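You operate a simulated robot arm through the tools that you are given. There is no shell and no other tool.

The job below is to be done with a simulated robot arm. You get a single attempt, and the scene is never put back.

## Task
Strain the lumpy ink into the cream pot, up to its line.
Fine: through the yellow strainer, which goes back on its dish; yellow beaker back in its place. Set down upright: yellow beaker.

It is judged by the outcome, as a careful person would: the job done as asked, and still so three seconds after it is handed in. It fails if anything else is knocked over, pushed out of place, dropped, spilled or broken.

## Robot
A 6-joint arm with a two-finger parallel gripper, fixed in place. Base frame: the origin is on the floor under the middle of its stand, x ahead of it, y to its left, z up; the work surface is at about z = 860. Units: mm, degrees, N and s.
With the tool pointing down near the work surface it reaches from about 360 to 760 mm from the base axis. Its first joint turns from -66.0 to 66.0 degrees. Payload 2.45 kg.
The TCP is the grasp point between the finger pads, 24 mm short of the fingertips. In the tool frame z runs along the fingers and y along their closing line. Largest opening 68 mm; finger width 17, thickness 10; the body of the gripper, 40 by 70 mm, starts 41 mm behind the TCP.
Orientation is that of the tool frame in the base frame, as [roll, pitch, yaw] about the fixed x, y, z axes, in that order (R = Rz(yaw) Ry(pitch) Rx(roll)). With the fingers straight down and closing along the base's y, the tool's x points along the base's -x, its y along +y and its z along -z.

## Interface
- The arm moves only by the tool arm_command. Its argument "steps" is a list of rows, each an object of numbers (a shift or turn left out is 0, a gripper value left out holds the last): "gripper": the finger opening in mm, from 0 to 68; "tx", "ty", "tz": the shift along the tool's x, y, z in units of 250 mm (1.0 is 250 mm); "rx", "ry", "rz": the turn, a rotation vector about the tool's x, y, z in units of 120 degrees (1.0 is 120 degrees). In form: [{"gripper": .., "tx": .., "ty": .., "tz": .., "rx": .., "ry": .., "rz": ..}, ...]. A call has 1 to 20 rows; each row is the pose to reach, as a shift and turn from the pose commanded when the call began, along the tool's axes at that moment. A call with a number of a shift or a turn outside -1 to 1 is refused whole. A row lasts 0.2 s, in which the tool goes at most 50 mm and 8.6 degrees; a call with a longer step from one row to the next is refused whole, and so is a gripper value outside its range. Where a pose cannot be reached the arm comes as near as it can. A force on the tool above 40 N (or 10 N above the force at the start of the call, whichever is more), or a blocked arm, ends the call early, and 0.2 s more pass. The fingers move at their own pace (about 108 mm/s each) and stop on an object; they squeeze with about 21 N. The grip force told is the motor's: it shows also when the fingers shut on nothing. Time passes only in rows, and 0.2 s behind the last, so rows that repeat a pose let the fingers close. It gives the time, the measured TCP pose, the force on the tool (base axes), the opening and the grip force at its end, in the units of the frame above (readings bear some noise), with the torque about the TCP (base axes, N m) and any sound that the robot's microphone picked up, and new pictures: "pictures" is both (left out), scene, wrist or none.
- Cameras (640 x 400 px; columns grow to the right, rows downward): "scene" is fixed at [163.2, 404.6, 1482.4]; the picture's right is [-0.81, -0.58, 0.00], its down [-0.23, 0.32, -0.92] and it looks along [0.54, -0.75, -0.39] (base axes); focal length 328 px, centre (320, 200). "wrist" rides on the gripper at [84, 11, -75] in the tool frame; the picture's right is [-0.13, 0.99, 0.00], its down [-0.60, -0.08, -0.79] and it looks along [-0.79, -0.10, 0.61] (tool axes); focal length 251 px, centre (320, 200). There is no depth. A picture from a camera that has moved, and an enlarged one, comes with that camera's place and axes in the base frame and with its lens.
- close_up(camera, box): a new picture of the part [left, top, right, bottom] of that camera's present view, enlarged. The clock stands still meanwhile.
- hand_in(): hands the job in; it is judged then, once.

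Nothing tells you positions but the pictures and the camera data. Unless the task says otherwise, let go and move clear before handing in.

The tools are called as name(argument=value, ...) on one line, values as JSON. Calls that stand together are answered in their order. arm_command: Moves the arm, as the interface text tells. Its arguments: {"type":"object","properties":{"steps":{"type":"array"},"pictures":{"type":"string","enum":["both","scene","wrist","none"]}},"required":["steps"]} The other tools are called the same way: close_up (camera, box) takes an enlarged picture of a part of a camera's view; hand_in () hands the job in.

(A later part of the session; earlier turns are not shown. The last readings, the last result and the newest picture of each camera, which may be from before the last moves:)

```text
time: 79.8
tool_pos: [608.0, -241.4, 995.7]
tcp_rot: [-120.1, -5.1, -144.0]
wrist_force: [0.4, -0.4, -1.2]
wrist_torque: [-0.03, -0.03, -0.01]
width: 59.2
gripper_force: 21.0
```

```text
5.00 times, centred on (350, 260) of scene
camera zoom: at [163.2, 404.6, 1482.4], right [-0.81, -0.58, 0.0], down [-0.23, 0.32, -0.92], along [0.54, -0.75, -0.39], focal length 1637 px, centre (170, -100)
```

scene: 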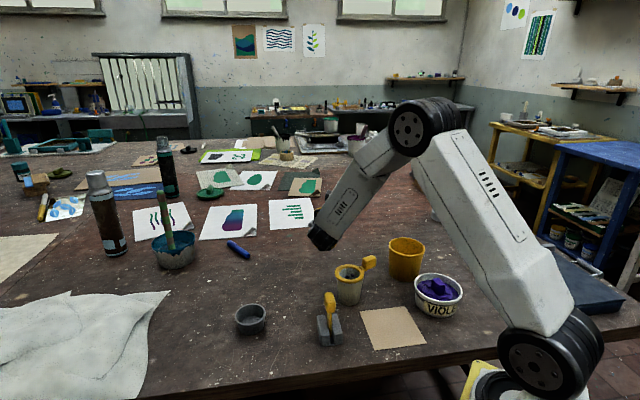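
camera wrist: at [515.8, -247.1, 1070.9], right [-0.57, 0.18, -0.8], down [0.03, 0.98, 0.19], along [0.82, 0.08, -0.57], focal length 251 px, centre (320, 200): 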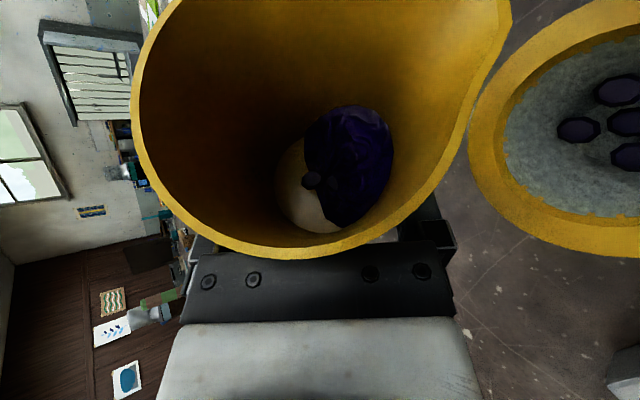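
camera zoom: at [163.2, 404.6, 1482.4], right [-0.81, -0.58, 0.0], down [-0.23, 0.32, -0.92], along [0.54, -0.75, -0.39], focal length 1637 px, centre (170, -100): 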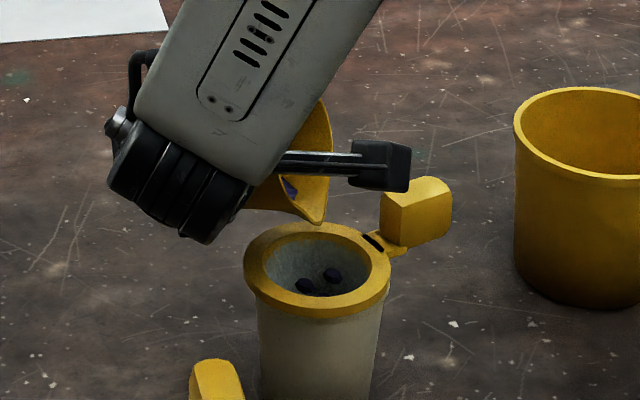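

arm_command(steps=[{"tx": 0.0052, "ty": -0.005, "tz": 0.0016, "rz": 0.02}, {"tx": 0.0104, "ty": -0.01, "tz": 0.0032, "rz": 0.04}, {"tx": 0.0155, "ty": -0.0151, "tz": 0.0048, "rz": 0.0583}, {"tx": 0.0155, "ty": -0.0151, "tz": 0.0048, "rz": 0.0583}], pictures="none")

close_up(camera="scene", box=[310, 220, 390, 300])

arm_command(steps=[{"rz": 0}, {"rz": 0}, {"rz": 0}, {"rz": 0}, {"rz": 0}, {"rz": 0}], pictures="wrist")

close_up(camera="scene", box=[310, 220, 390, 300])

```text
time: 80.8
tool_pos: [608.0, -245.7, 998.9]
tcp_rot: [-119.9, 1.0, -147.5]
wrist_force: [0.8, -0.5, 0.0]
wrist_torque: [0.0, -0.03, 0.0]
width: 59.3
gripper_force: 21.1
```

```text
5.00 times, centred on (350, 260) of scene
camera zoom: at [163.2, 404.6, 1482.4], right [-0.81, -0.58, 0.0], down [-0.23, 0.32, -0.92], along [0.54, -0.75, -0.39], focal length 1637 px, centre (170, -100)
```

zoom: 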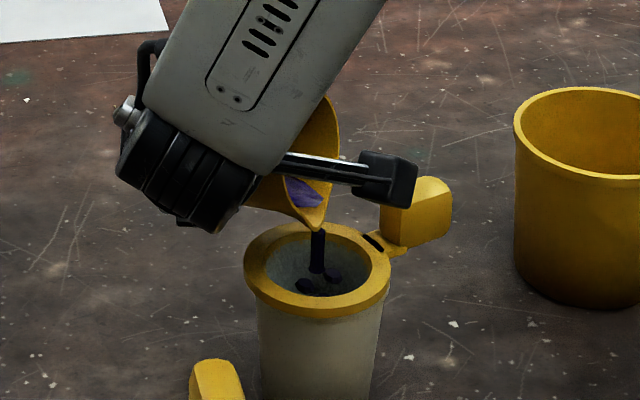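

```text
time: 82.2
tool_pos: [607.3, -245.2, 1000.2]
tcp_rot: [-119.9, 0.9, -147.4]
wrist_force: [-0.2, 0.1, -0.7]
wrist_torque: [0.04, 0.0, -0.01]
width: 59.7
gripper_force: 20.9
camera wrist: at [497.4, -232.3, 1025.7], right [-0.14, 0.49, -0.86], down [0.15, 0.87, 0.47], along [0.98, -0.06, -0.2], focal length 251 px, centre (320, 200)
```

wrist: 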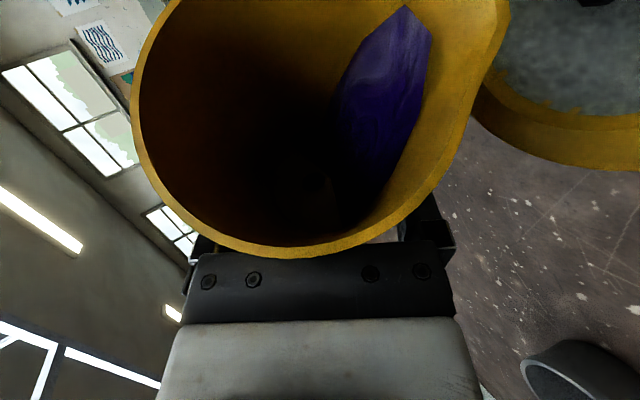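

```text
5.00 times, centred on (350, 260) of scene
camera zoom: at [163.2, 404.6, 1482.4], right [-0.81, -0.58, 0.0], down [-0.23, 0.32, -0.92], along [0.54, -0.75, -0.39], focal length 1637 px, centre (170, -100)
```

zoom: 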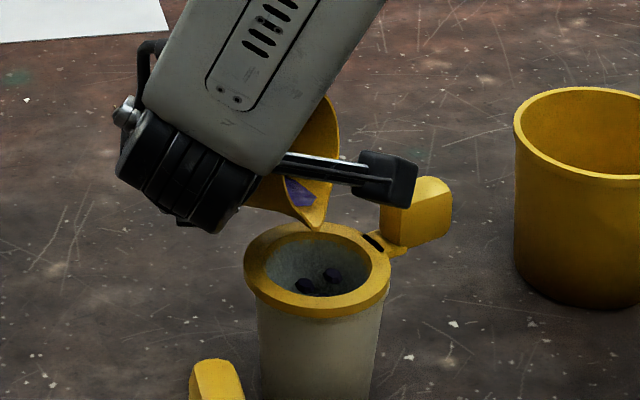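

About 80 ml should now be through. I'll add a small 0.8° nudge and then right the beaker to measure.

arm_command(steps=[{"rz": 0.0067, "ty": -0.002}, {"rz": 0.0067, "ty": -0.002}, {"rz": 0.0067, "ty": -0.002}, {"rz": 0.0067, "ty": -0.002}, {"rz": 0.0067, "ty": -0.002}, {"rz": 0.0067, "ty": -0.002}], pictures="none")

close_up(camera="scene", box=[310, 220, 390, 300])

arm_command(steps=[{"rz": 0}, {"rz": 0}, {"rz": 0}, {"rz": 0}], pictures="none")

close_up(camera="scene", box=[310, 220, 390, 300])

```text
time: 83.6
tool_pos: [608.7, -246.3, 999.0]
tcp_rot: [-119.9, 1.6, -147.9]
wrist_force: [-0.6, -0.5, -1.0]
wrist_torque: [-0.06, 0.04, -0.01]
width: 59.1
gripper_force: 20.4
```

```text
5.00 times, centred on (350, 260) of scene
camera zoom: at [163.2, 404.6, 1482.4], right [-0.81, -0.58, 0.0], down [-0.23, 0.32, -0.92], along [0.54, -0.75, -0.39], focal length 1637 px, centre (170, -100)
```

zoom: 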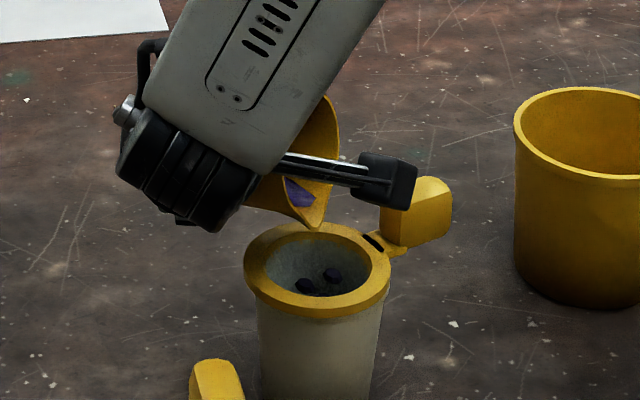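

```text
time: 84.6
tool_pos: [608.8, -245.2, 1000.2]
tcp_rot: [-119.9, 1.7, -147.9]
wrist_force: [-0.2, 0.1, -0.5]
wrist_torque: [0.01, 0.0, -0.01]
width: 59.0
gripper_force: 21.1
```

```text
5.00 times, centred on (350, 260) of scene
camera zoom: at [163.2, 404.6, 1482.4], right [-0.81, -0.58, 0.0], down [-0.23, 0.32, -0.92], along [0.54, -0.75, -0.39], focal length 1637 px, centre (170, -100)
```

zoom: 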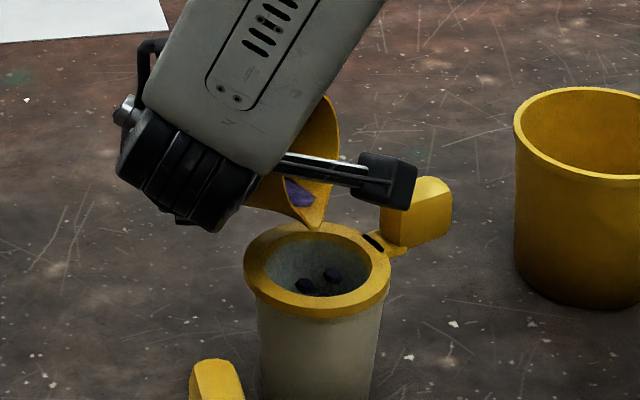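

arm_command(steps=[{"rz": -0.04}, {"tx": -0.0005, "ty": -0.015, "tz": -0.008, "rz": -0.1}, {"tx": -0.001, "ty": -0.03, "tz": -0.017, "rz": -0.16}, {"tx": -0.0015, "ty": -0.045, "tz": -0.026, "rz": -0.22}, {"tx": -0.002, "ty": -0.06, "tz": -0.035, "rz": -0.28}, {"tx": -0.0025, "ty": -0.075, "tz": -0.043, "rz": -0.34}, {"tx": -0.003, "ty": -0.09, "tz": -0.052, "rz": -0.4}, {"tx": -0.0035, "ty": -0.105, "tz": -0.061, "rz": -0.46}, {"tx": -0.004, "ty": -0.12, "tz": -0.069, "rz": -0.52}, {"tx": -0.0045, "ty": -0.135, "tz": -0.078, "rz": -0.58}, {"tx": -0.005, "ty": -0.15, "tz": -0.087, "rz": -0.64}, {"tx": -0.0052, "ty": -0.165, "tz": -0.095, "rz": -0.7}, {"tx": -0.0054, "ty": -0.1731, "tz": -0.1, "rz": -0.765}, {"tx": -0.0054, "ty": -0.1731, "tz": -0.1, "rz": -0.765}, {"tx": -0.0054, "ty": -0.1731, "tz": -0.1, "rz": -0.765}], pictures="wrist")

close_up(camera="wrist", box=[220, 80, 420, 260])

```text
time: 87.8
tool_pos: [608.4, -244.9, 1049.0]
tcp_rot: [180.0, -60.1, -57.1]
wrist_force: [0.7, -0.2, -0.5]
wrist_torque: [0.01, 0.01, -0.01]
width: 55.3
gripper_force: 20.7
camera wrist: at [584.7, -233.2, 1159.9], right [-0.87, -0.49, -0.11], down [-0.47, 0.87, -0.13], along [0.16, -0.06, -0.99], focal length 251 px, centre (320, 200)
```

wrist: 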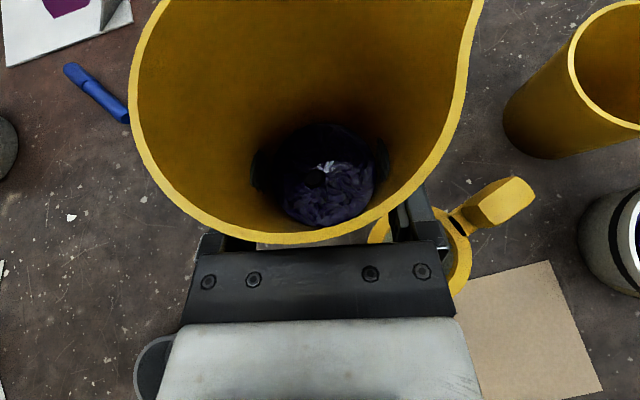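

```text
2.22 times, centred on (320, 170) of wrist
camera zoom: at [584.7, -233.2, 1159.9], right [-0.87, -0.49, -0.11], down [-0.47, 0.87, -0.13], along [0.16, -0.06, -0.99], focal length 559 px, centre (320, 267)
```

zoom: 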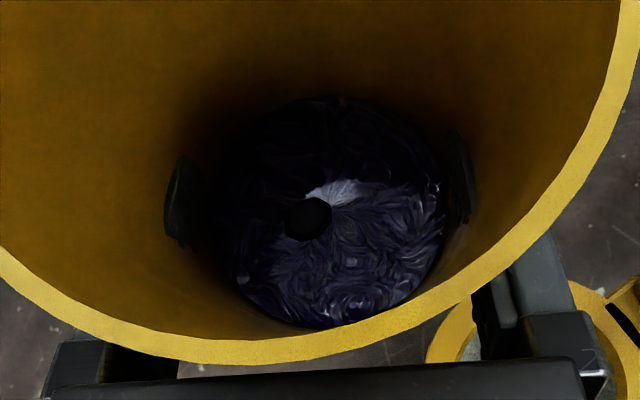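

The fingers have crept into the beaker's wall (opening now 55 mm), so I shouldn't hold it longer. I'll limit the closing and take it straight back to its place, stopping just above the table.

arm_command(steps=[{"gripper": 54, "tx": -0.0424, "ty": -0.0349, "tz": 0.0129, "rx": 0.001, "rz": -0.0006}, {"tx": -0.1166, "ty": -0.096, "tz": 0.0356, "rx": 0.003, "rz": -0.0017}, {"tx": -0.212, "ty": -0.1745, "tz": 0.0647, "rx": 0.0055, "rz": -0.0032}, {"tx": -0.3074, "ty": -0.2531, "tz": 0.0938, "rx": 0.0079, "rz": -0.0046}, {"tx": -0.4028, "ty": -0.3316, "tz": 0.1229, "rx": 0.0104, "rz": -0.006}, {"tx": -0.4876, "ty": -0.4014, "tz": 0.1488, "rx": 0.0126, "rz": -0.0073}, {"tx": -0.53, "ty": -0.4363, "tz": 0.1617, "rx": 0.0137, "rz": -0.0079}, {"tx": -0.53, "ty": -0.4363, "tz": 0.1617, "rx": 0.0137, "rz": -0.0079}], pictures="both")

```text
time: 89.6
tool_pos: [682.9, -160.3, 912.5]
tcp_rot: [-179.8, -60.0, -55.3]
wrist_force: [0.5, 0.6, -1.2]
wrist_torque: [-0.01, -0.02, 0.01]
width: 55.4
gripper_force: 20.8
camera wrist: at [658.2, -147.9, 1023.0], right [-0.85, -0.51, -0.11], down [-0.5, 0.86, -0.13], along [0.16, -0.05, -0.99], focal length 251 px, centre (320, 200)
```

scene: 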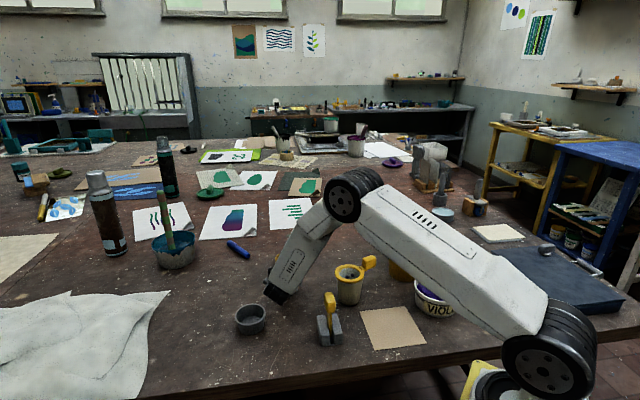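
wrist: 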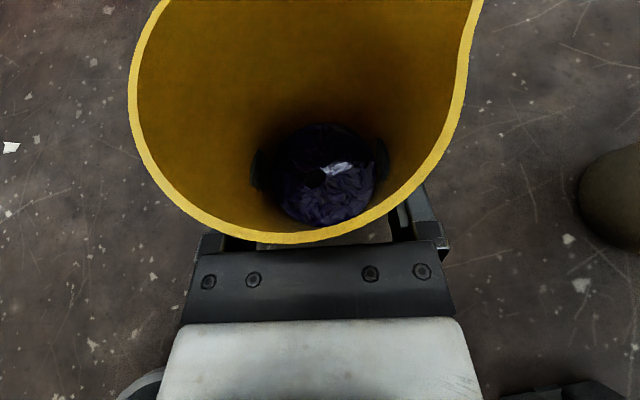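

The beaker is back over its place, still upright, only about 3.6 mm further forward in the grip. I'll lower it to just above the table.

arm_command(steps=[{"tx": -0.016, "tz": 0.007}, {"tx": -0.032, "tz": 0.014}, {"tx": -0.0482, "tz": 0.0206}, {"tx": -0.0482, "tz": 0.0206}], pictures="none")

arm_command(steps=[{"tx": -0.0069, "tz": 0.004}, {"tx": -0.0069, "tz": 0.004}], pictures="wrist")

```text
time: 90.6
tool_pos: [682.7, -159.1, 901.7]
tcp_rot: [-179.8, -60.1, -55.2]
wrist_force: [-0.3, 0.1, -1.3]
wrist_torque: [-0.02, -0.01, 0.01]
width: 55.3
gripper_force: 21.0
```

```text
time: 91.2
tool_pos: [681.5, -159.6, 898.9]
tcp_rot: [-179.8, -60.1, -55.3]
wrist_force: [-0.4, -0.7, -0.8]
wrist_torque: [-0.01, -0.01, 0.01]
width: 55.0
gripper_force: 21.4
camera wrist: at [658.3, -147.2, 1008.9], right [-0.85, -0.51, -0.11], down [-0.5, 0.86, -0.13], along [0.16, -0.05, -0.99], focal length 251 px, centre (320, 200)
```

wrist: 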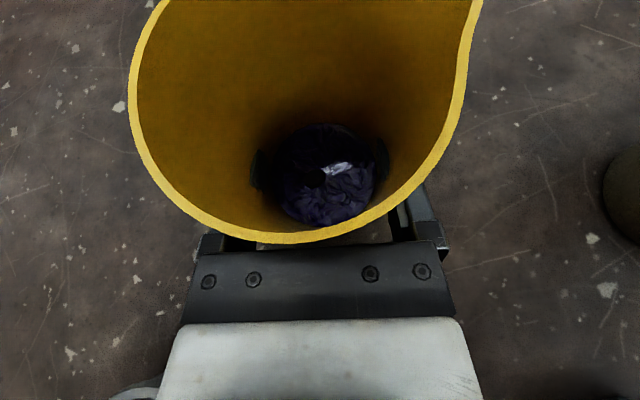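

arm_command(steps=[{"tx": -0.0052, "tz": 0.003}, {"tx": -0.0052, "tz": 0.003}], pictures="none")

arm_command(steps=[{"tx": -0.0035, "tz": 0.002}, {"tx": -0.0035, "tz": 0.002}], pictures="none")

```text
time: 91.8
tool_pos: [682.6, -160.1, 895.8]
tcp_rot: [-179.8, -60.1, -55.3]
wrist_force: [0.5, 0.1, -1.7]
wrist_torque: [0.0, -0.02, -0.01]
width: 55.2
gripper_force: 20.6
```

```text
time: 92.4
tool_pos: [682.9, -159.3, 896.1]
tcp_rot: [-179.8, -60.0, -55.2]
wrist_force: [0.1, -1.1, 0.1]
wrist_torque: [-0.03, -0.01, -0.01]
width: 55.3
gripper_force: 20.9
```

arm_command(steps=[{"tx": -0.0035, "tz": 0.002}, {"tx": -0.0035, "tz": 0.002}], pictures="none")

arm_command(steps=[{"tx": 0}], pictures="none")

arm_command(steps=[{"tx": 0}], pictures="wrist")

```text
time: 93.0
tool_pos: [682.1, -158.7, 897.0]
tcp_rot: [-179.7, -60.1, -55.3]
wrist_force: [-0.6, 0.5, -0.5]
wrist_torque: [0.03, 0.04, 0.01]
width: 55.0
gripper_force: 21.3
```

```text
time: 93.4
tool_pos: [681.5, -159.5, 896.2]
tcp_rot: [-179.7, -60.1, -55.3]
wrist_force: [0.0, 1.2, -0.6]
wrist_torque: [0.01, 0.01, 0.02]
width: 55.1
gripper_force: 20.6
```

```text
time: 93.8
tool_pos: [681.4, -158.2, 895.4]
tcp_rot: [-179.8, -60.1, -55.3]
wrist_force: [0.6, 0.5, -0.2]
wrist_torque: [0.01, 0.01, 0.01]
width: 55.3
gripper_force: 20.8
camera wrist: at [658.2, -147.0, 1005.9], right [-0.85, -0.51, -0.11], down [-0.5, 0.86, -0.13], along [0.16, -0.05, -0.99], focal length 251 px, centre (320, 200)
```

wrist: 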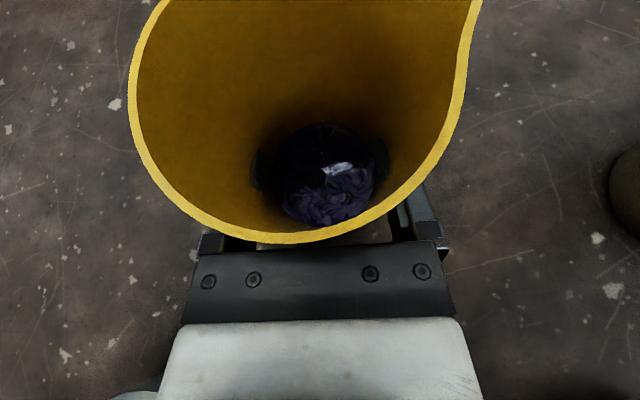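

arm_command(steps=[{"tx": -0.0035, "tz": 0.002}, {"tx": -0.0035, "tz": 0.002}], pictures="none")

arm_command(steps=[{"tx": 0}], pictures="none")

arm_command(steps=[{"tx": 0}], pictures="none")

```text
time: 94.4
tool_pos: [682.0, -158.8, 895.0]
tcp_rot: [-179.7, -60.2, -55.4]
wrist_force: [0.4, -1.2, 3.0]
wrist_torque: [-0.17, 0.08, 0.02]
width: 55.1
gripper_force: 20.5
```

```text
time: 94.8
tool_pos: [682.3, -160.1, 896.0]
tcp_rot: [-179.8, -60.2, -55.3]
wrist_force: [-0.4, -2.2, 4.7]
wrist_torque: [-0.17, 0.11, 0.08]
width: 55.2
gripper_force: 21.1
```

```text
time: 95.2
tool_pos: [681.6, -159.1, 897.0]
tcp_rot: [-179.8, -60.2, -55.2]
wrist_force: [0.1, -1.1, 5.9]
wrist_torque: [-0.2, 0.1, -0.01]
width: 55.3
gripper_force: 20.7
```

The beaker is firmly on the table. I'll open the fingers gradually.

arm_command(steps=[{"gripper": 58}, {"gripper": 61}, {"gripper": 63}, {"gripper": 65}, {"gripper": 68}, {"gripper": 68}, {"gripper": 68}], pictures="both")

close_up(camera="wrist", box=[120, 0, 520, 260])

```text
time: 96.8
tool_pos: [682.5, -157.5, 895.1]
tcp_rot: [-179.7, -60.1, -55.3]
wrist_force: [-0.4, 0.1, 0.3]
wrist_torque: [0.02, -0.01, -0.01]
width: 68.0
gripper_force: 0.0
camera wrist: at [657.9, -146.5, 1005.3], right [-0.85, -0.51, -0.11], down [-0.5, 0.86, -0.13], along [0.16, -0.05, -0.99], focal length 251 px, centre (320, 200)
```

scene: 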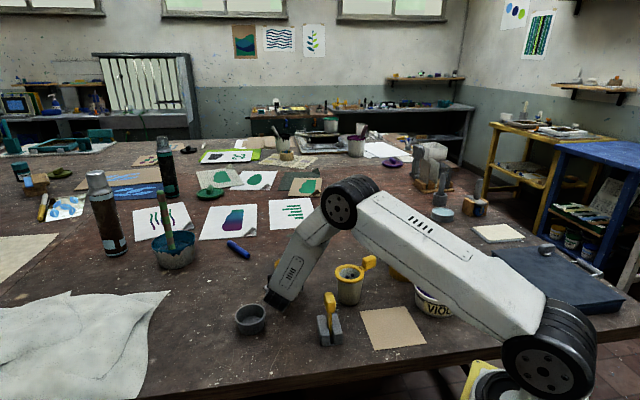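
wrist: 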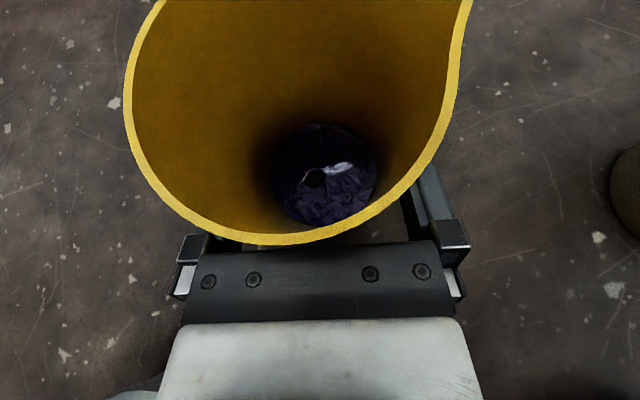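

```text
1.54 times, centred on (320, 130) of wrist
camera zoom: at [657.9, -146.5, 1005.3], right [-0.85, -0.51, -0.11], down [-0.5, 0.86, -0.13], along [0.16, -0.05, -0.99], focal length 387 px, centre (320, 308)
```

zoom: 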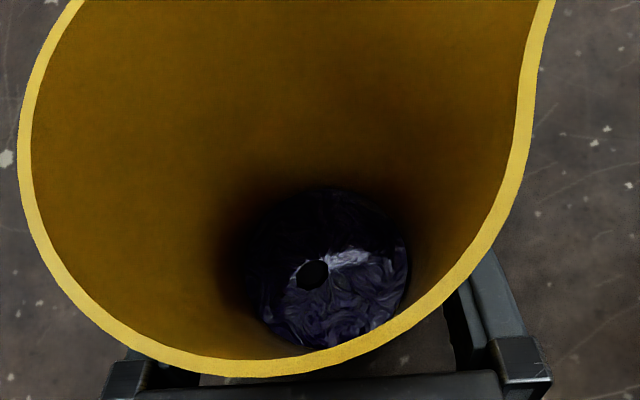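

The beaker stands upright in its place, about 80 ml lighter. I'll back the gripper straight out along the approach line.

arm_command(steps=[{"tz": -0.03}, {"tz": -0.07}, {"tz": -0.12}, {"tz": -0.18}, {"tz": -0.25}, {"tz": -0.32}, {"tz": -0.4}, {"tz": -0.4}], pictures="wrist")

close_up(camera="wrist", box=[220, 0, 420, 160])

```text
time: 98.6
tool_pos: [634.8, -87.6, 946.1]
tcp_rot: [-179.9, -60.0, -55.3]
wrist_force: [0.3, 0.2, -0.7]
wrist_torque: [-0.05, 0.01, -0.04]
width: 67.8
gripper_force: 0.1
camera wrist: at [609.4, -76.1, 1055.6], right [-0.85, -0.51, -0.11], down [-0.5, 0.86, -0.13], along [0.16, -0.05, -0.99], focal length 251 px, centre (320, 200)
```

wrist: 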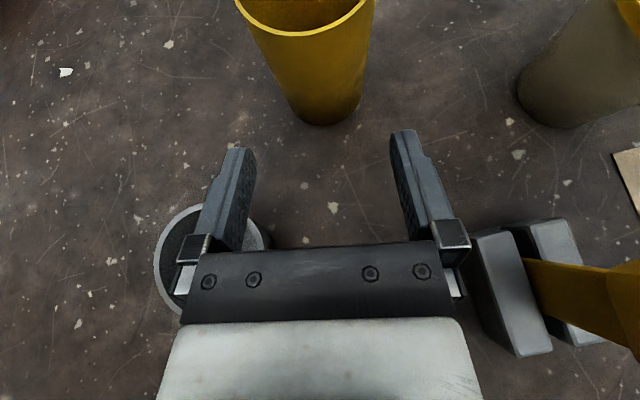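

```text
2.50 times, centred on (320, 80) of wrist
camera zoom: at [609.4, -76.1, 1055.6], right [-0.85, -0.51, -0.11], down [-0.5, 0.86, -0.13], along [0.16, -0.05, -0.99], focal length 629 px, centre (320, 500)
```

zoom: 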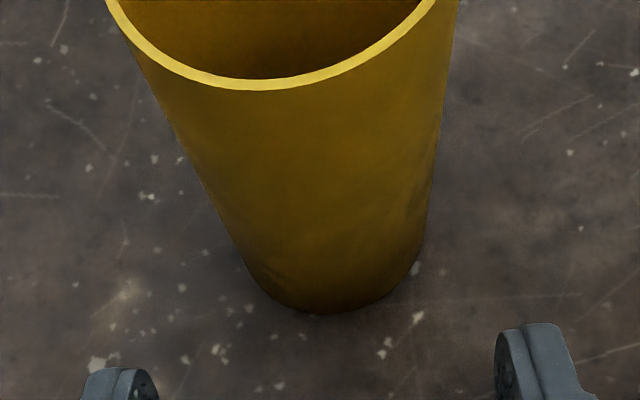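

The beaker stands undisturbed. I'll rise clear and swing the tool back to pointing down, ready to lift the strainer.

arm_command(steps=[{"tx": 0.115, "ty": 0.024, "tz": -0.067}, {"tx": 0.23, "ty": 0.048, "tz": -0.134}, {"tx": 0.345, "ty": 0.072, "tz": -0.201}, {"tx": 0.46, "ty": 0.096, "tz": -0.268}, {"tx": 0.576, "ty": 0.12, "tz": -0.335}, {"tx": 0.691, "ty": 0.144, "tz": -0.402}, {"tx": 0.691, "ty": 0.144, "tz": -0.402}], pictures="none")

arm_command(steps=[{"ry": -0.06}, {"ry": -0.12}, {"ry": -0.18}, {"ry": -0.24}, {"ry": -0.3}, {"ry": -0.36}, {"ry": -0.42}, {"ry": -0.48}, {"ry": -0.5}, {"ry": -0.5}], pictures="both")

```text
time: 100.2
tool_pos: [602.0, -108.0, 1143.8]
tcp_rot: [-179.9, -60.1, -55.2]
wrist_force: [0.0, 0.2, 0.3]
wrist_torque: [0.0, 0.0, 0.01]
width: 68.0
gripper_force: 0.1
```

```text
time: 102.4
tool_pos: [602.0, -107.9, 1145.3]
tcp_rot: [-179.9, 0.0, -55.2]
wrist_force: [-0.4, 0.1, 0.2]
wrist_torque: [0.01, -0.02, -0.01]
width: 68.2
gripper_force: 0.0
camera wrist: at [639.8, -183.5, 1220.4], right [-0.89, -0.46, 0.0], down [-0.28, 0.54, 0.79], along [-0.36, 0.7, -0.61], focal length 251 px, centre (320, 200)
```

scene: 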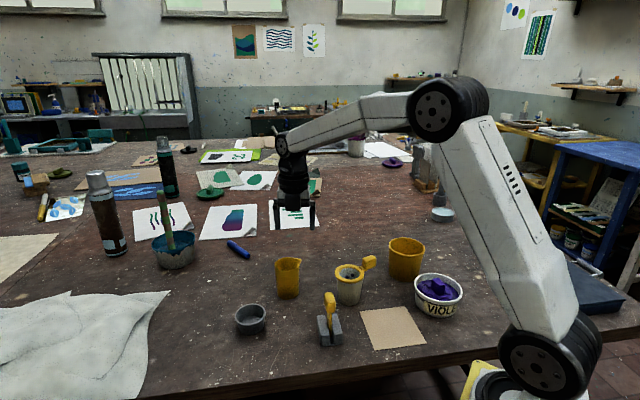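
wrist: 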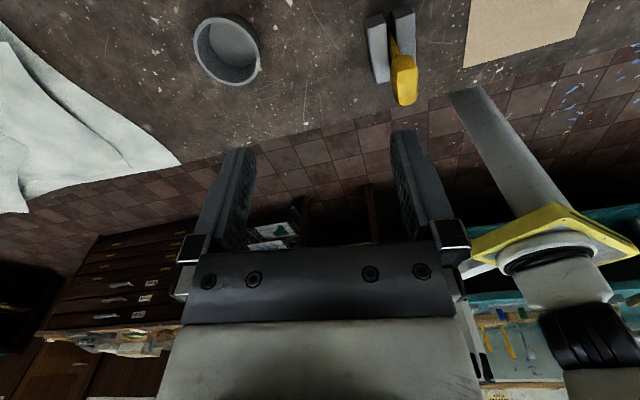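

Next I'll turn and move back above the strainer's handle.

arm_command(steps=[{"tx": 0.0468, "ty": 0.0871, "tz": 0.02, "rz": 0.0553}, {"tx": 0.0936, "ty": 0.1742, "tz": 0.04, "rz": 0.1107}, {"tx": 0.1403, "ty": 0.2613, "tz": 0.06, "rz": 0.166}, {"tx": 0.1871, "ty": 0.3484, "tz": 0.08, "rz": 0.2213}, {"tx": 0.2339, "ty": 0.4356, "tz": 0.1, "rz": 0.2767}, {"tx": 0.2807, "ty": 0.5227, "tz": 0.12, "rz": 0.332}, {"tx": 0.3274, "ty": 0.6098, "tz": 0.14, "rz": 0.3873}, {"tx": 0.3742, "ty": 0.6969, "tz": 0.16, "rz": 0.4427}, {"tx": 0.421, "ty": 0.784, "tz": 0.18, "rz": 0.498}, {"tx": 0.421, "ty": 0.784, "tz": 0.18, "rz": 0.498}, {"tx": 0.421, "ty": 0.784, "tz": 0.18, "rz": 0.498}], pictures="both")

close_up(camera="wrist", box=[250, 0, 410, 160])

```text
time: 104.8
tool_pos: [500.9, -306.3, 1098.5]
tcp_rot: [-180.0, 0.0, -114.9]
wrist_force: [0.0, -0.7, -0.4]
wrist_torque: [0.0, 0.0, 0.02]
width: 68.1
gripper_force: 0.1
camera wrist: at [453.6, -377.7, 1175.0], right [-0.84, 0.53, 0.0], down [0.32, 0.52, 0.79], along [0.43, 0.67, -0.61], focal length 251 px, centre (320, 200)
```

scene: 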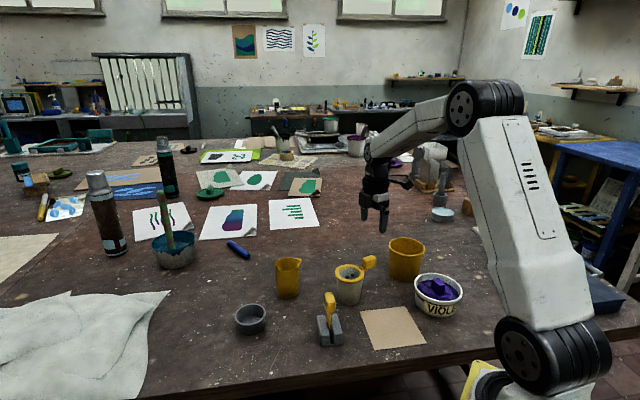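
wrist: 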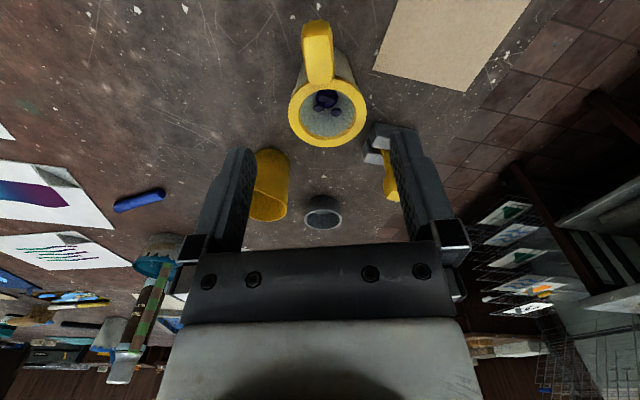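

```text
2.50 times, centred on (330, 80) of wrist
camera zoom: at [453.6, -377.7, 1175.0], right [-0.84, 0.53, 0.0], down [0.32, 0.52, 0.79], along [0.43, 0.67, -0.61], focal length 629 px, centre (295, 500)
```

zoom: 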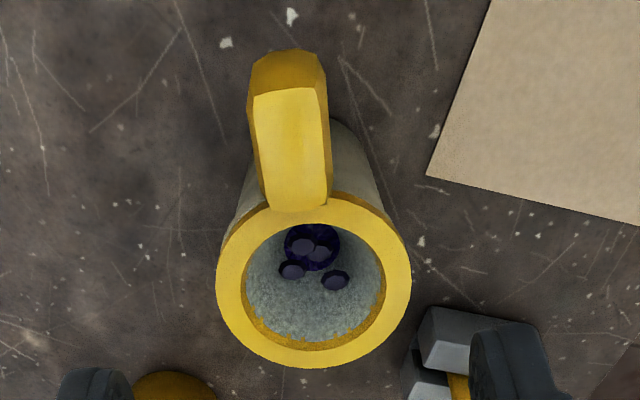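

Four lumps sit in the strainer and the handle is right below the gripper. I'll shift 1.3 mm sideways and descend to just above it.

arm_command(steps=[{"ty": -0.005, "tz": 0.1}, {"ty": -0.005, "tz": 0.2}, {"ty": -0.005, "tz": 0.3}, {"ty": -0.005, "tz": 0.36}, {"ty": -0.005, "tz": 0.36}], pictures="wrist")

close_up(camera="wrist", box=[220, 0, 420, 200])

close_up(camera="scene", box=[318, 230, 398, 310])

```text
time: 106.0
tool_pos: [502.4, -306.7, 1009.4]
tcp_rot: [-179.9, 0.1, -114.9]
wrist_force: [0.1, -0.1, 0.3]
wrist_torque: [0.03, 0.01, 0.03]
width: 67.9
gripper_force: 0.1
camera wrist: at [455.1, -377.8, 1083.4], right [-0.85, 0.53, 0.0], down [0.32, 0.52, 0.79], along [0.43, 0.67, -0.61], focal length 251 px, centre (320, 200)
```

wrist: 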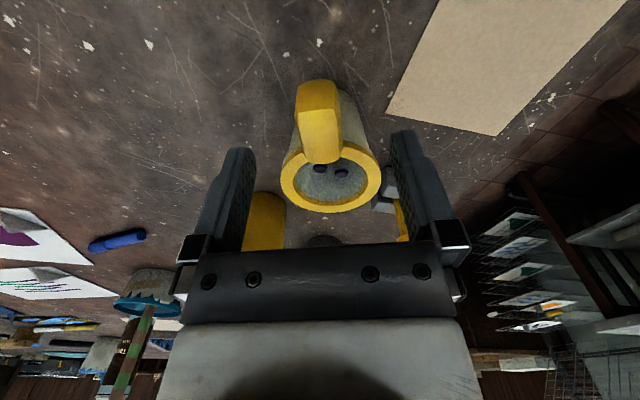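

```text
2.00 times, centred on (320, 100) of wrist
camera zoom: at [455.1, -377.8, 1083.4], right [-0.85, 0.53, 0.0], down [0.32, 0.52, 0.79], along [0.43, 0.67, -0.61], focal length 503 px, centre (320, 400)
```

zoom: 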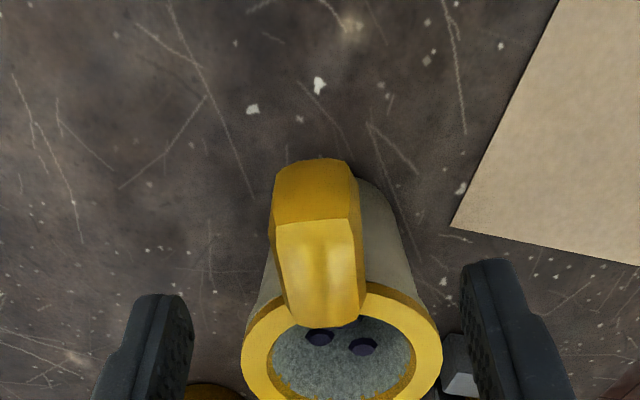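

```text
5.00 times, centred on (358, 270) of scene
camera zoom: at [163.2, 404.6, 1482.4], right [-0.81, -0.58, 0.0], down [-0.23, 0.32, -0.92], along [0.54, -0.75, -0.39], focal length 1637 px, centre (130, -150)
```

zoom: 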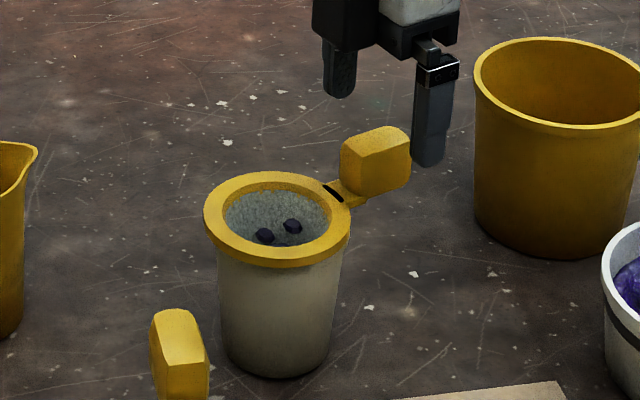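

Aligned with the handle. I'll descend to the earlier grip height and close.

arm_command(steps=[{"tz": 0.07}, {"tz": 0.13}, {"tz": 0.17}, {"tz": 0.182}, {"tz": 0.182}, {"tz": 0.182}], pictures="wrist")

arm_command(steps=[{"gripper": 10}, {"gripper": 10}, {"gripper": 10}, {"gripper": 10}], pictures="wrist")

close_up(camera="scene", box=[318, 240, 398, 320])

```text
time: 107.4
tool_pos: [502.6, -307.8, 964.4]
tcp_rot: [-179.8, 0.0, -114.9]
wrist_force: [-0.3, 0.0, -0.5]
wrist_torque: [0.03, 0.04, 0.02]
width: 68.1
gripper_force: 0.1
camera wrist: at [455.0, -378.1, 1039.6], right [-0.85, 0.53, 0.0], down [0.32, 0.52, 0.79], along [0.43, 0.67, -0.61], focal length 251 px, centre (320, 200)
```

wrist: 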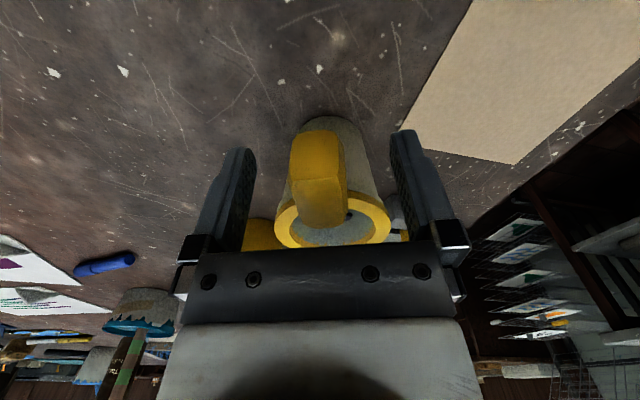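

```text
time: 108.4
tool_pos: [503.0, -305.8, 964.3]
tcp_rot: [-179.9, 0.0, -115.0]
wrist_force: [-0.3, 0.1, 0.2]
wrist_torque: [-0.04, 0.02, 0.0]
width: 23.5
gripper_force: 21.0
camera wrist: at [455.0, -378.1, 1039.6], right [-0.85, 0.53, 0.0], down [0.32, 0.52, 0.79], along [0.43, 0.67, -0.61], focal length 251 px, centre (320, 200)
```

wrist: 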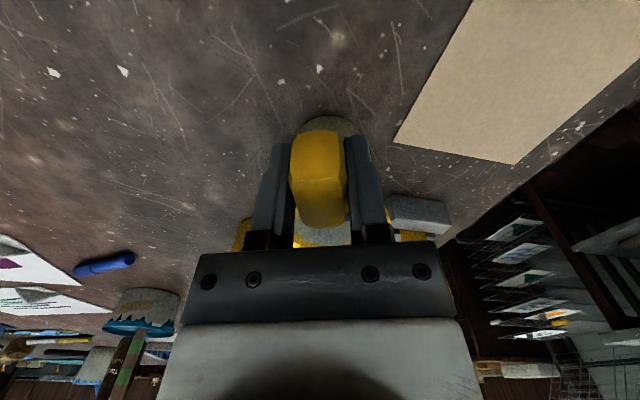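

```text
5.00 times, centred on (358, 280) of scene
camera zoom: at [163.2, 404.6, 1482.4], right [-0.81, -0.58, 0.0], down [-0.23, 0.32, -0.92], along [0.54, -0.75, -0.39], focal length 1637 px, centre (130, -200)
```

zoom: 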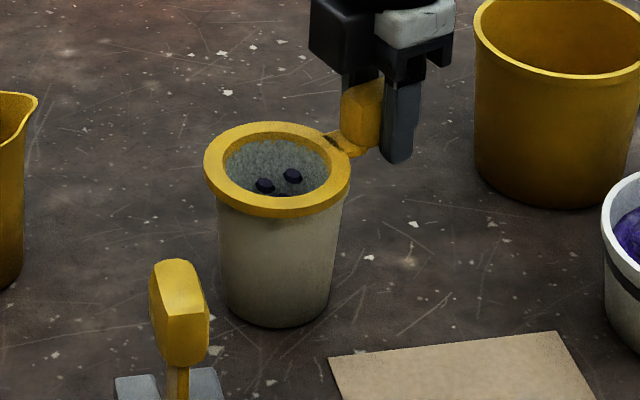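

Gripped. I'll lift slowly straight up, leaving the strainer over the pot so any drips fall inside.

arm_command(steps=[{"tz": -0.01}, {"tz": -0.03}, {"tz": -0.06}, {"tz": -0.1}, {"tz": -0.15}, {"tz": -0.21}, {"tz": -0.28}, {"tz": -0.36}, {"tz": -0.44}, {"tz": -0.5}, {"tz": -0.5}, {"tz": -0.5}], pictures="both")

close_up(camera="wrist", box=[247, 40, 407, 140])

close_up(camera="scene", box=[308, 210, 408, 310])

```text
time: 111.0
tool_pos: [502.2, -304.7, 1090.3]
tcp_rot: [-179.7, 0.0, -115.0]
wrist_force: [0.8, 0.3, -0.4]
wrist_torque: [0.02, 0.03, -0.03]
width: 23.5
gripper_force: 21.1
camera wrist: at [455.1, -377.7, 1165.1], right [-0.85, 0.53, 0.0], down [0.32, 0.52, 0.79], along [0.43, 0.67, -0.61], focal length 251 px, centre (320, 200)
```

scene: 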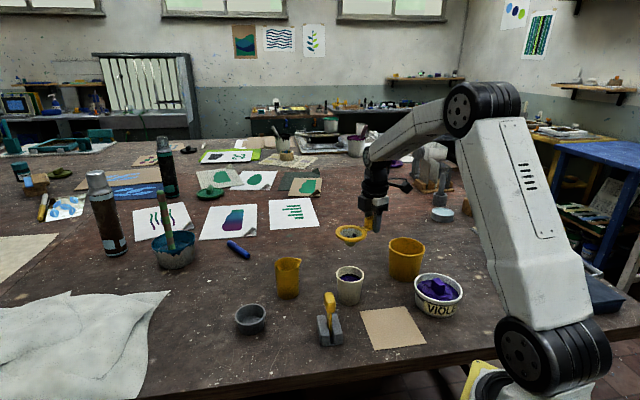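
wrist: 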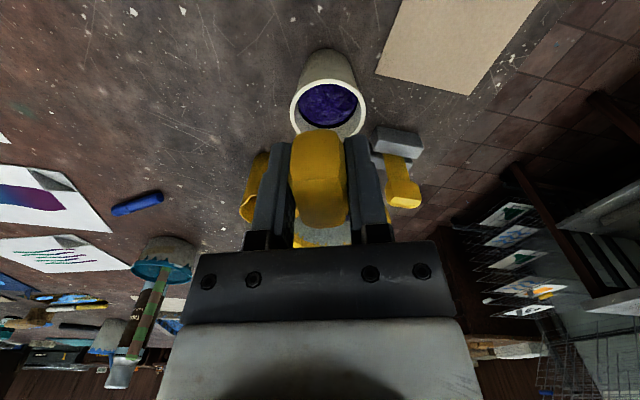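

```text
4.00 times, centred on (327, 90) of wrist
camera zoom: at [455.1, -377.7, 1165.1], right [-0.85, 0.53, 0.0], down [0.32, 0.52, 0.79], along [0.43, 0.67, -0.61], focal length 1006 px, centre (292, 640)
```

zoom: 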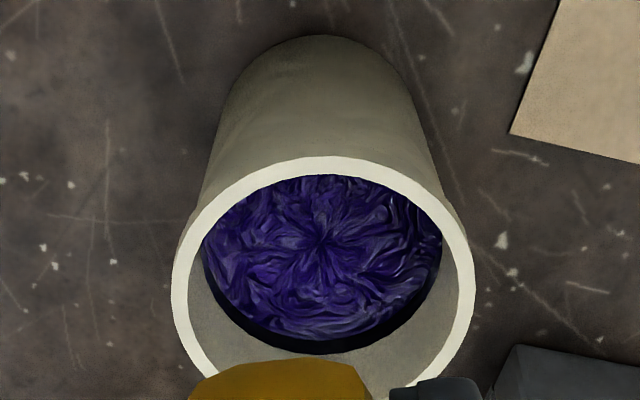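

```text
4.00 times, centred on (358, 260) of scene
camera zoom: at [163.2, 404.6, 1482.4], right [-0.81, -0.58, 0.0], down [-0.23, 0.32, -0.92], along [0.54, -0.75, -0.39], focal length 1310 px, centre (168, -40)
```

zoom: 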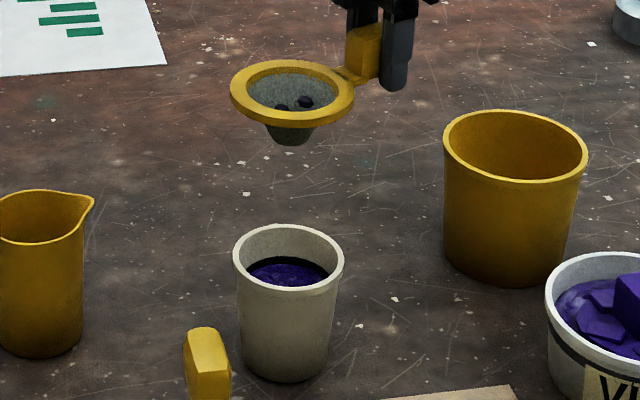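

The ink surface now meets the black line. I'll zoom in for an exact reading.

close_up(camera="wrist", box=[285, 80, 375, 136])

close_up(camera="scene", box=[328, 255, 378, 295])

```text
7.11 times, centred on (330, 108) of wrist
camera zoom: at [455.1, -377.7, 1165.1], right [-0.85, 0.53, 0.0], down [0.32, 0.52, 0.79], along [0.43, 0.67, -0.61], focal length 1788 px, centre (249, 854)
```

zoom: 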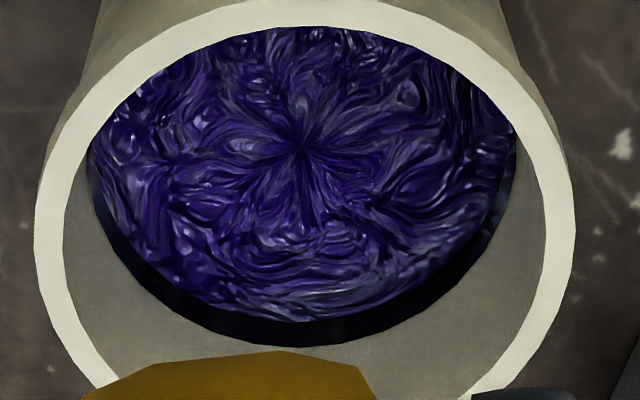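

```text
10.00 times, centred on (353, 275) of scene
camera zoom: at [163.2, 404.6, 1482.4], right [-0.81, -0.58, 0.0], down [-0.23, 0.32, -0.92], along [0.54, -0.75, -0.39], focal length 3275 px, centre (-10, -550)
```

zoom: 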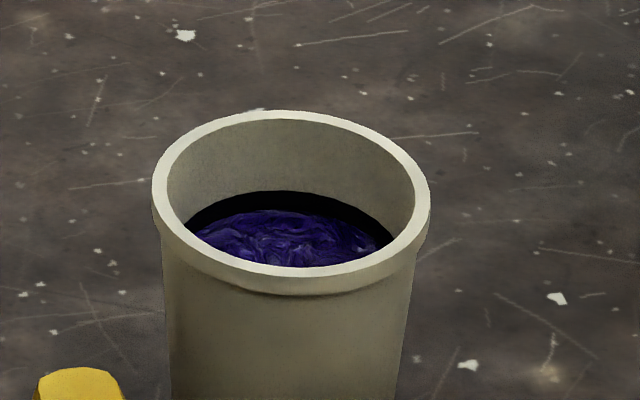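

The ink sits on the black line, so the fill is right. Next I'll carry the strainer smoothly back toward its dish.

arm_command(steps=[{"tx": -0.029, "ty": 0.0022, "rz": 0.0183}, {"tx": -0.087, "ty": 0.0067, "rz": 0.055}, {"tx": -0.174, "ty": 0.0134, "rz": 0.1099}, {"tx": -0.2683, "ty": 0.0207, "rz": 0.1695}, {"tx": -0.3625, "ty": 0.028, "rz": 0.229}, {"tx": -0.4568, "ty": 0.0353, "rz": 0.2885}, {"tx": -0.551, "ty": 0.0426, "rz": 0.3481}, {"tx": -0.638, "ty": 0.0493, "rz": 0.403}, {"tx": -0.696, "ty": 0.0538, "rz": 0.4397}, {"tx": -0.725, "ty": 0.056, "rz": 0.458}, {"tx": -0.725, "ty": 0.056, "rz": 0.458}], pictures="both")

close_up(camera="scene", box=[240, 200, 400, 320])

```text
time: 113.4
tool_pos: [565.0, -134.9, 1089.6]
tcp_rot: [-180.0, 0.1, -169.9]
wrist_force: [-1.0, -0.2, 0.1]
wrist_torque: [0.0, 0.03, 0.0]
width: 23.5
gripper_force: 21.2
camera wrist: at [479.6, -139.7, 1164.6], right [-0.05, 1.0, 0.0], down [0.61, 0.03, 0.79], along [0.79, 0.04, -0.61], focal length 251 px, centre (320, 200)
```

scene: 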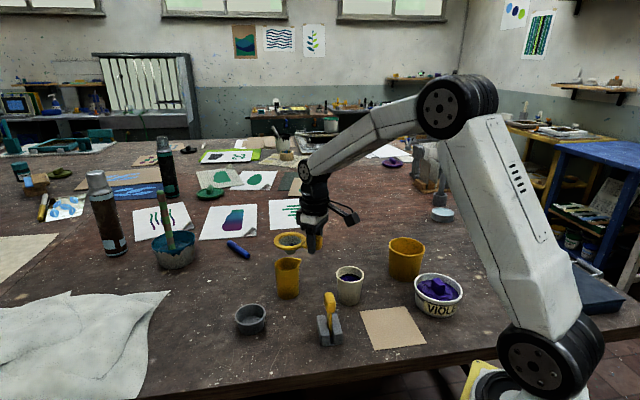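
wrist: 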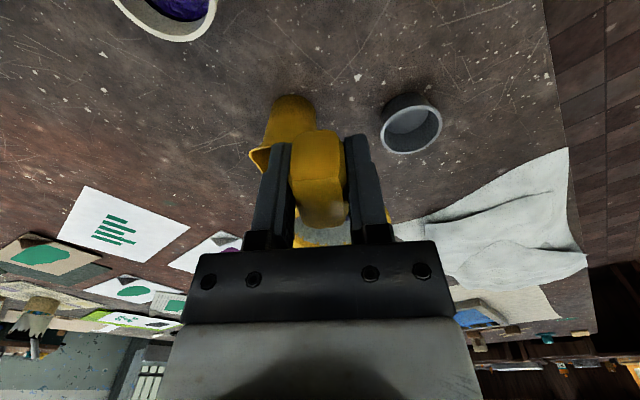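

```text
3.33 times, centred on (320, 260) of scene
camera zoom: at [163.2, 404.6, 1482.4], right [-0.81, -0.58, 0.0], down [-0.23, 0.32, -0.92], along [0.54, -0.75, -0.39], focal length 1092 px, centre (320, 0)
```

zoom: 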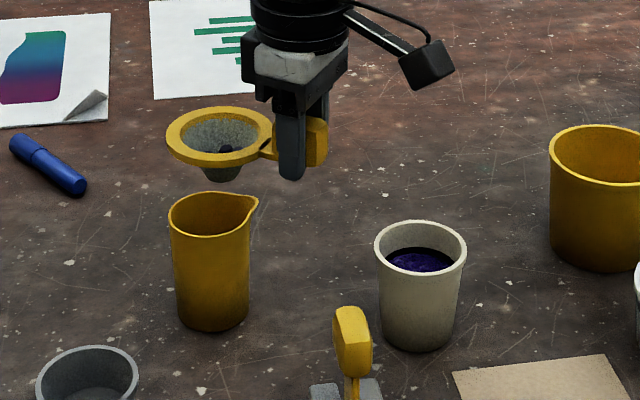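

arm_command(steps=[{"tx": -0.0153, "ty": 0.0247, "rz": 0.0184}, {"tx": -0.046, "ty": 0.0742, "rz": 0.0553}, {"tx": -0.0919, "ty": 0.1483, "rz": 0.1106}, {"tx": -0.1417, "ty": 0.2287, "rz": 0.1706}, {"tx": -0.1915, "ty": 0.309, "tz": 0.02, "rz": 0.2305}, {"tx": -0.2413, "ty": 0.3893, "tz": 0.05, "rz": 0.2904}, {"tx": -0.2911, "ty": 0.4697, "tz": 0.08, "rz": 0.3504}, {"tx": -0.337, "ty": 0.5438, "tz": 0.11, "rz": 0.4057}, {"tx": -0.3677, "ty": 0.5933, "tz": 0.14, "rz": 0.4426}, {"tx": -0.383, "ty": 0.618, "tz": 0.16, "rz": 0.461}, {"tx": -0.383, "ty": 0.618, "tz": 0.16, "rz": 0.461}, {"tx": -0.383, "ty": 0.618, "tz": 0.16, "rz": 0.461}], pictures="both")

close_up(camera="wrist", box=[250, 40, 410, 140])

close_up(camera="scene", box=[200, 230, 300, 350])

```text
time: 116.0
tool_pos: [632.9, 30.5, 1048.9]
tcp_rot: [179.9, 0.1, 134.8]
wrist_force: [-0.7, 0.8, 0.2]
wrist_torque: [0.02, 0.04, 0.0]
width: 23.4
gripper_force: 21.5
camera wrist: at [579.5, 98.5, 1124.5], right [0.79, 0.61, 0.0], down [0.37, -0.48, 0.79], along [0.48, -0.63, -0.61], focal length 251 px, centre (320, 200)
```

scene: 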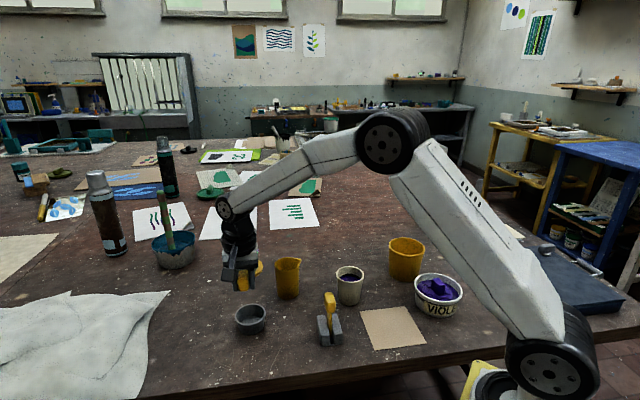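
wrist: 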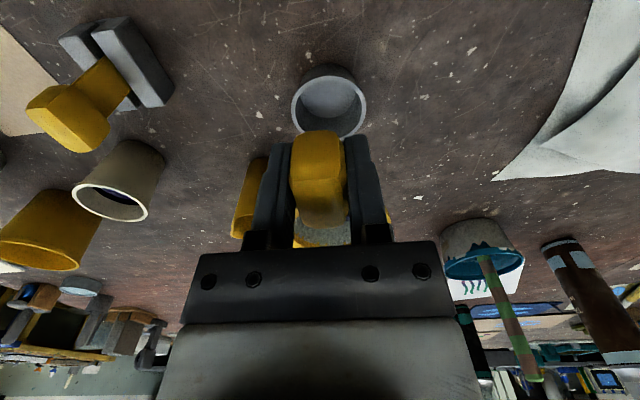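

```text
4.00 times, centred on (330, 90) of wrist
camera zoom: at [579.5, 98.5, 1124.5], right [0.79, 0.61, 0.0], down [0.37, -0.48, 0.79], along [0.48, -0.63, -0.61], focal length 1006 px, centre (280, 640)
```

zoom: 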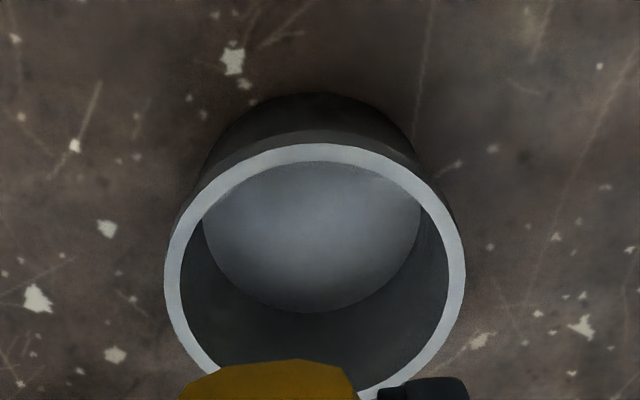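

```text
3.33 times, centred on (250, 290) of scene
camera zoom: at [163.2, 404.6, 1482.4], right [-0.81, -0.58, 0.0], down [-0.23, 0.32, -0.92], along [0.54, -0.75, -0.39], focal length 1092 px, centre (553, -100)
```

zoom: 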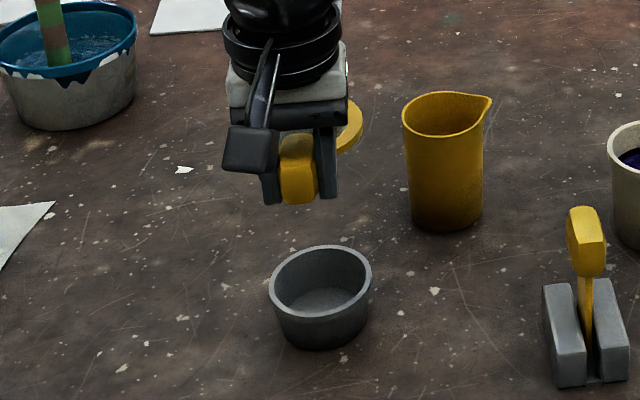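

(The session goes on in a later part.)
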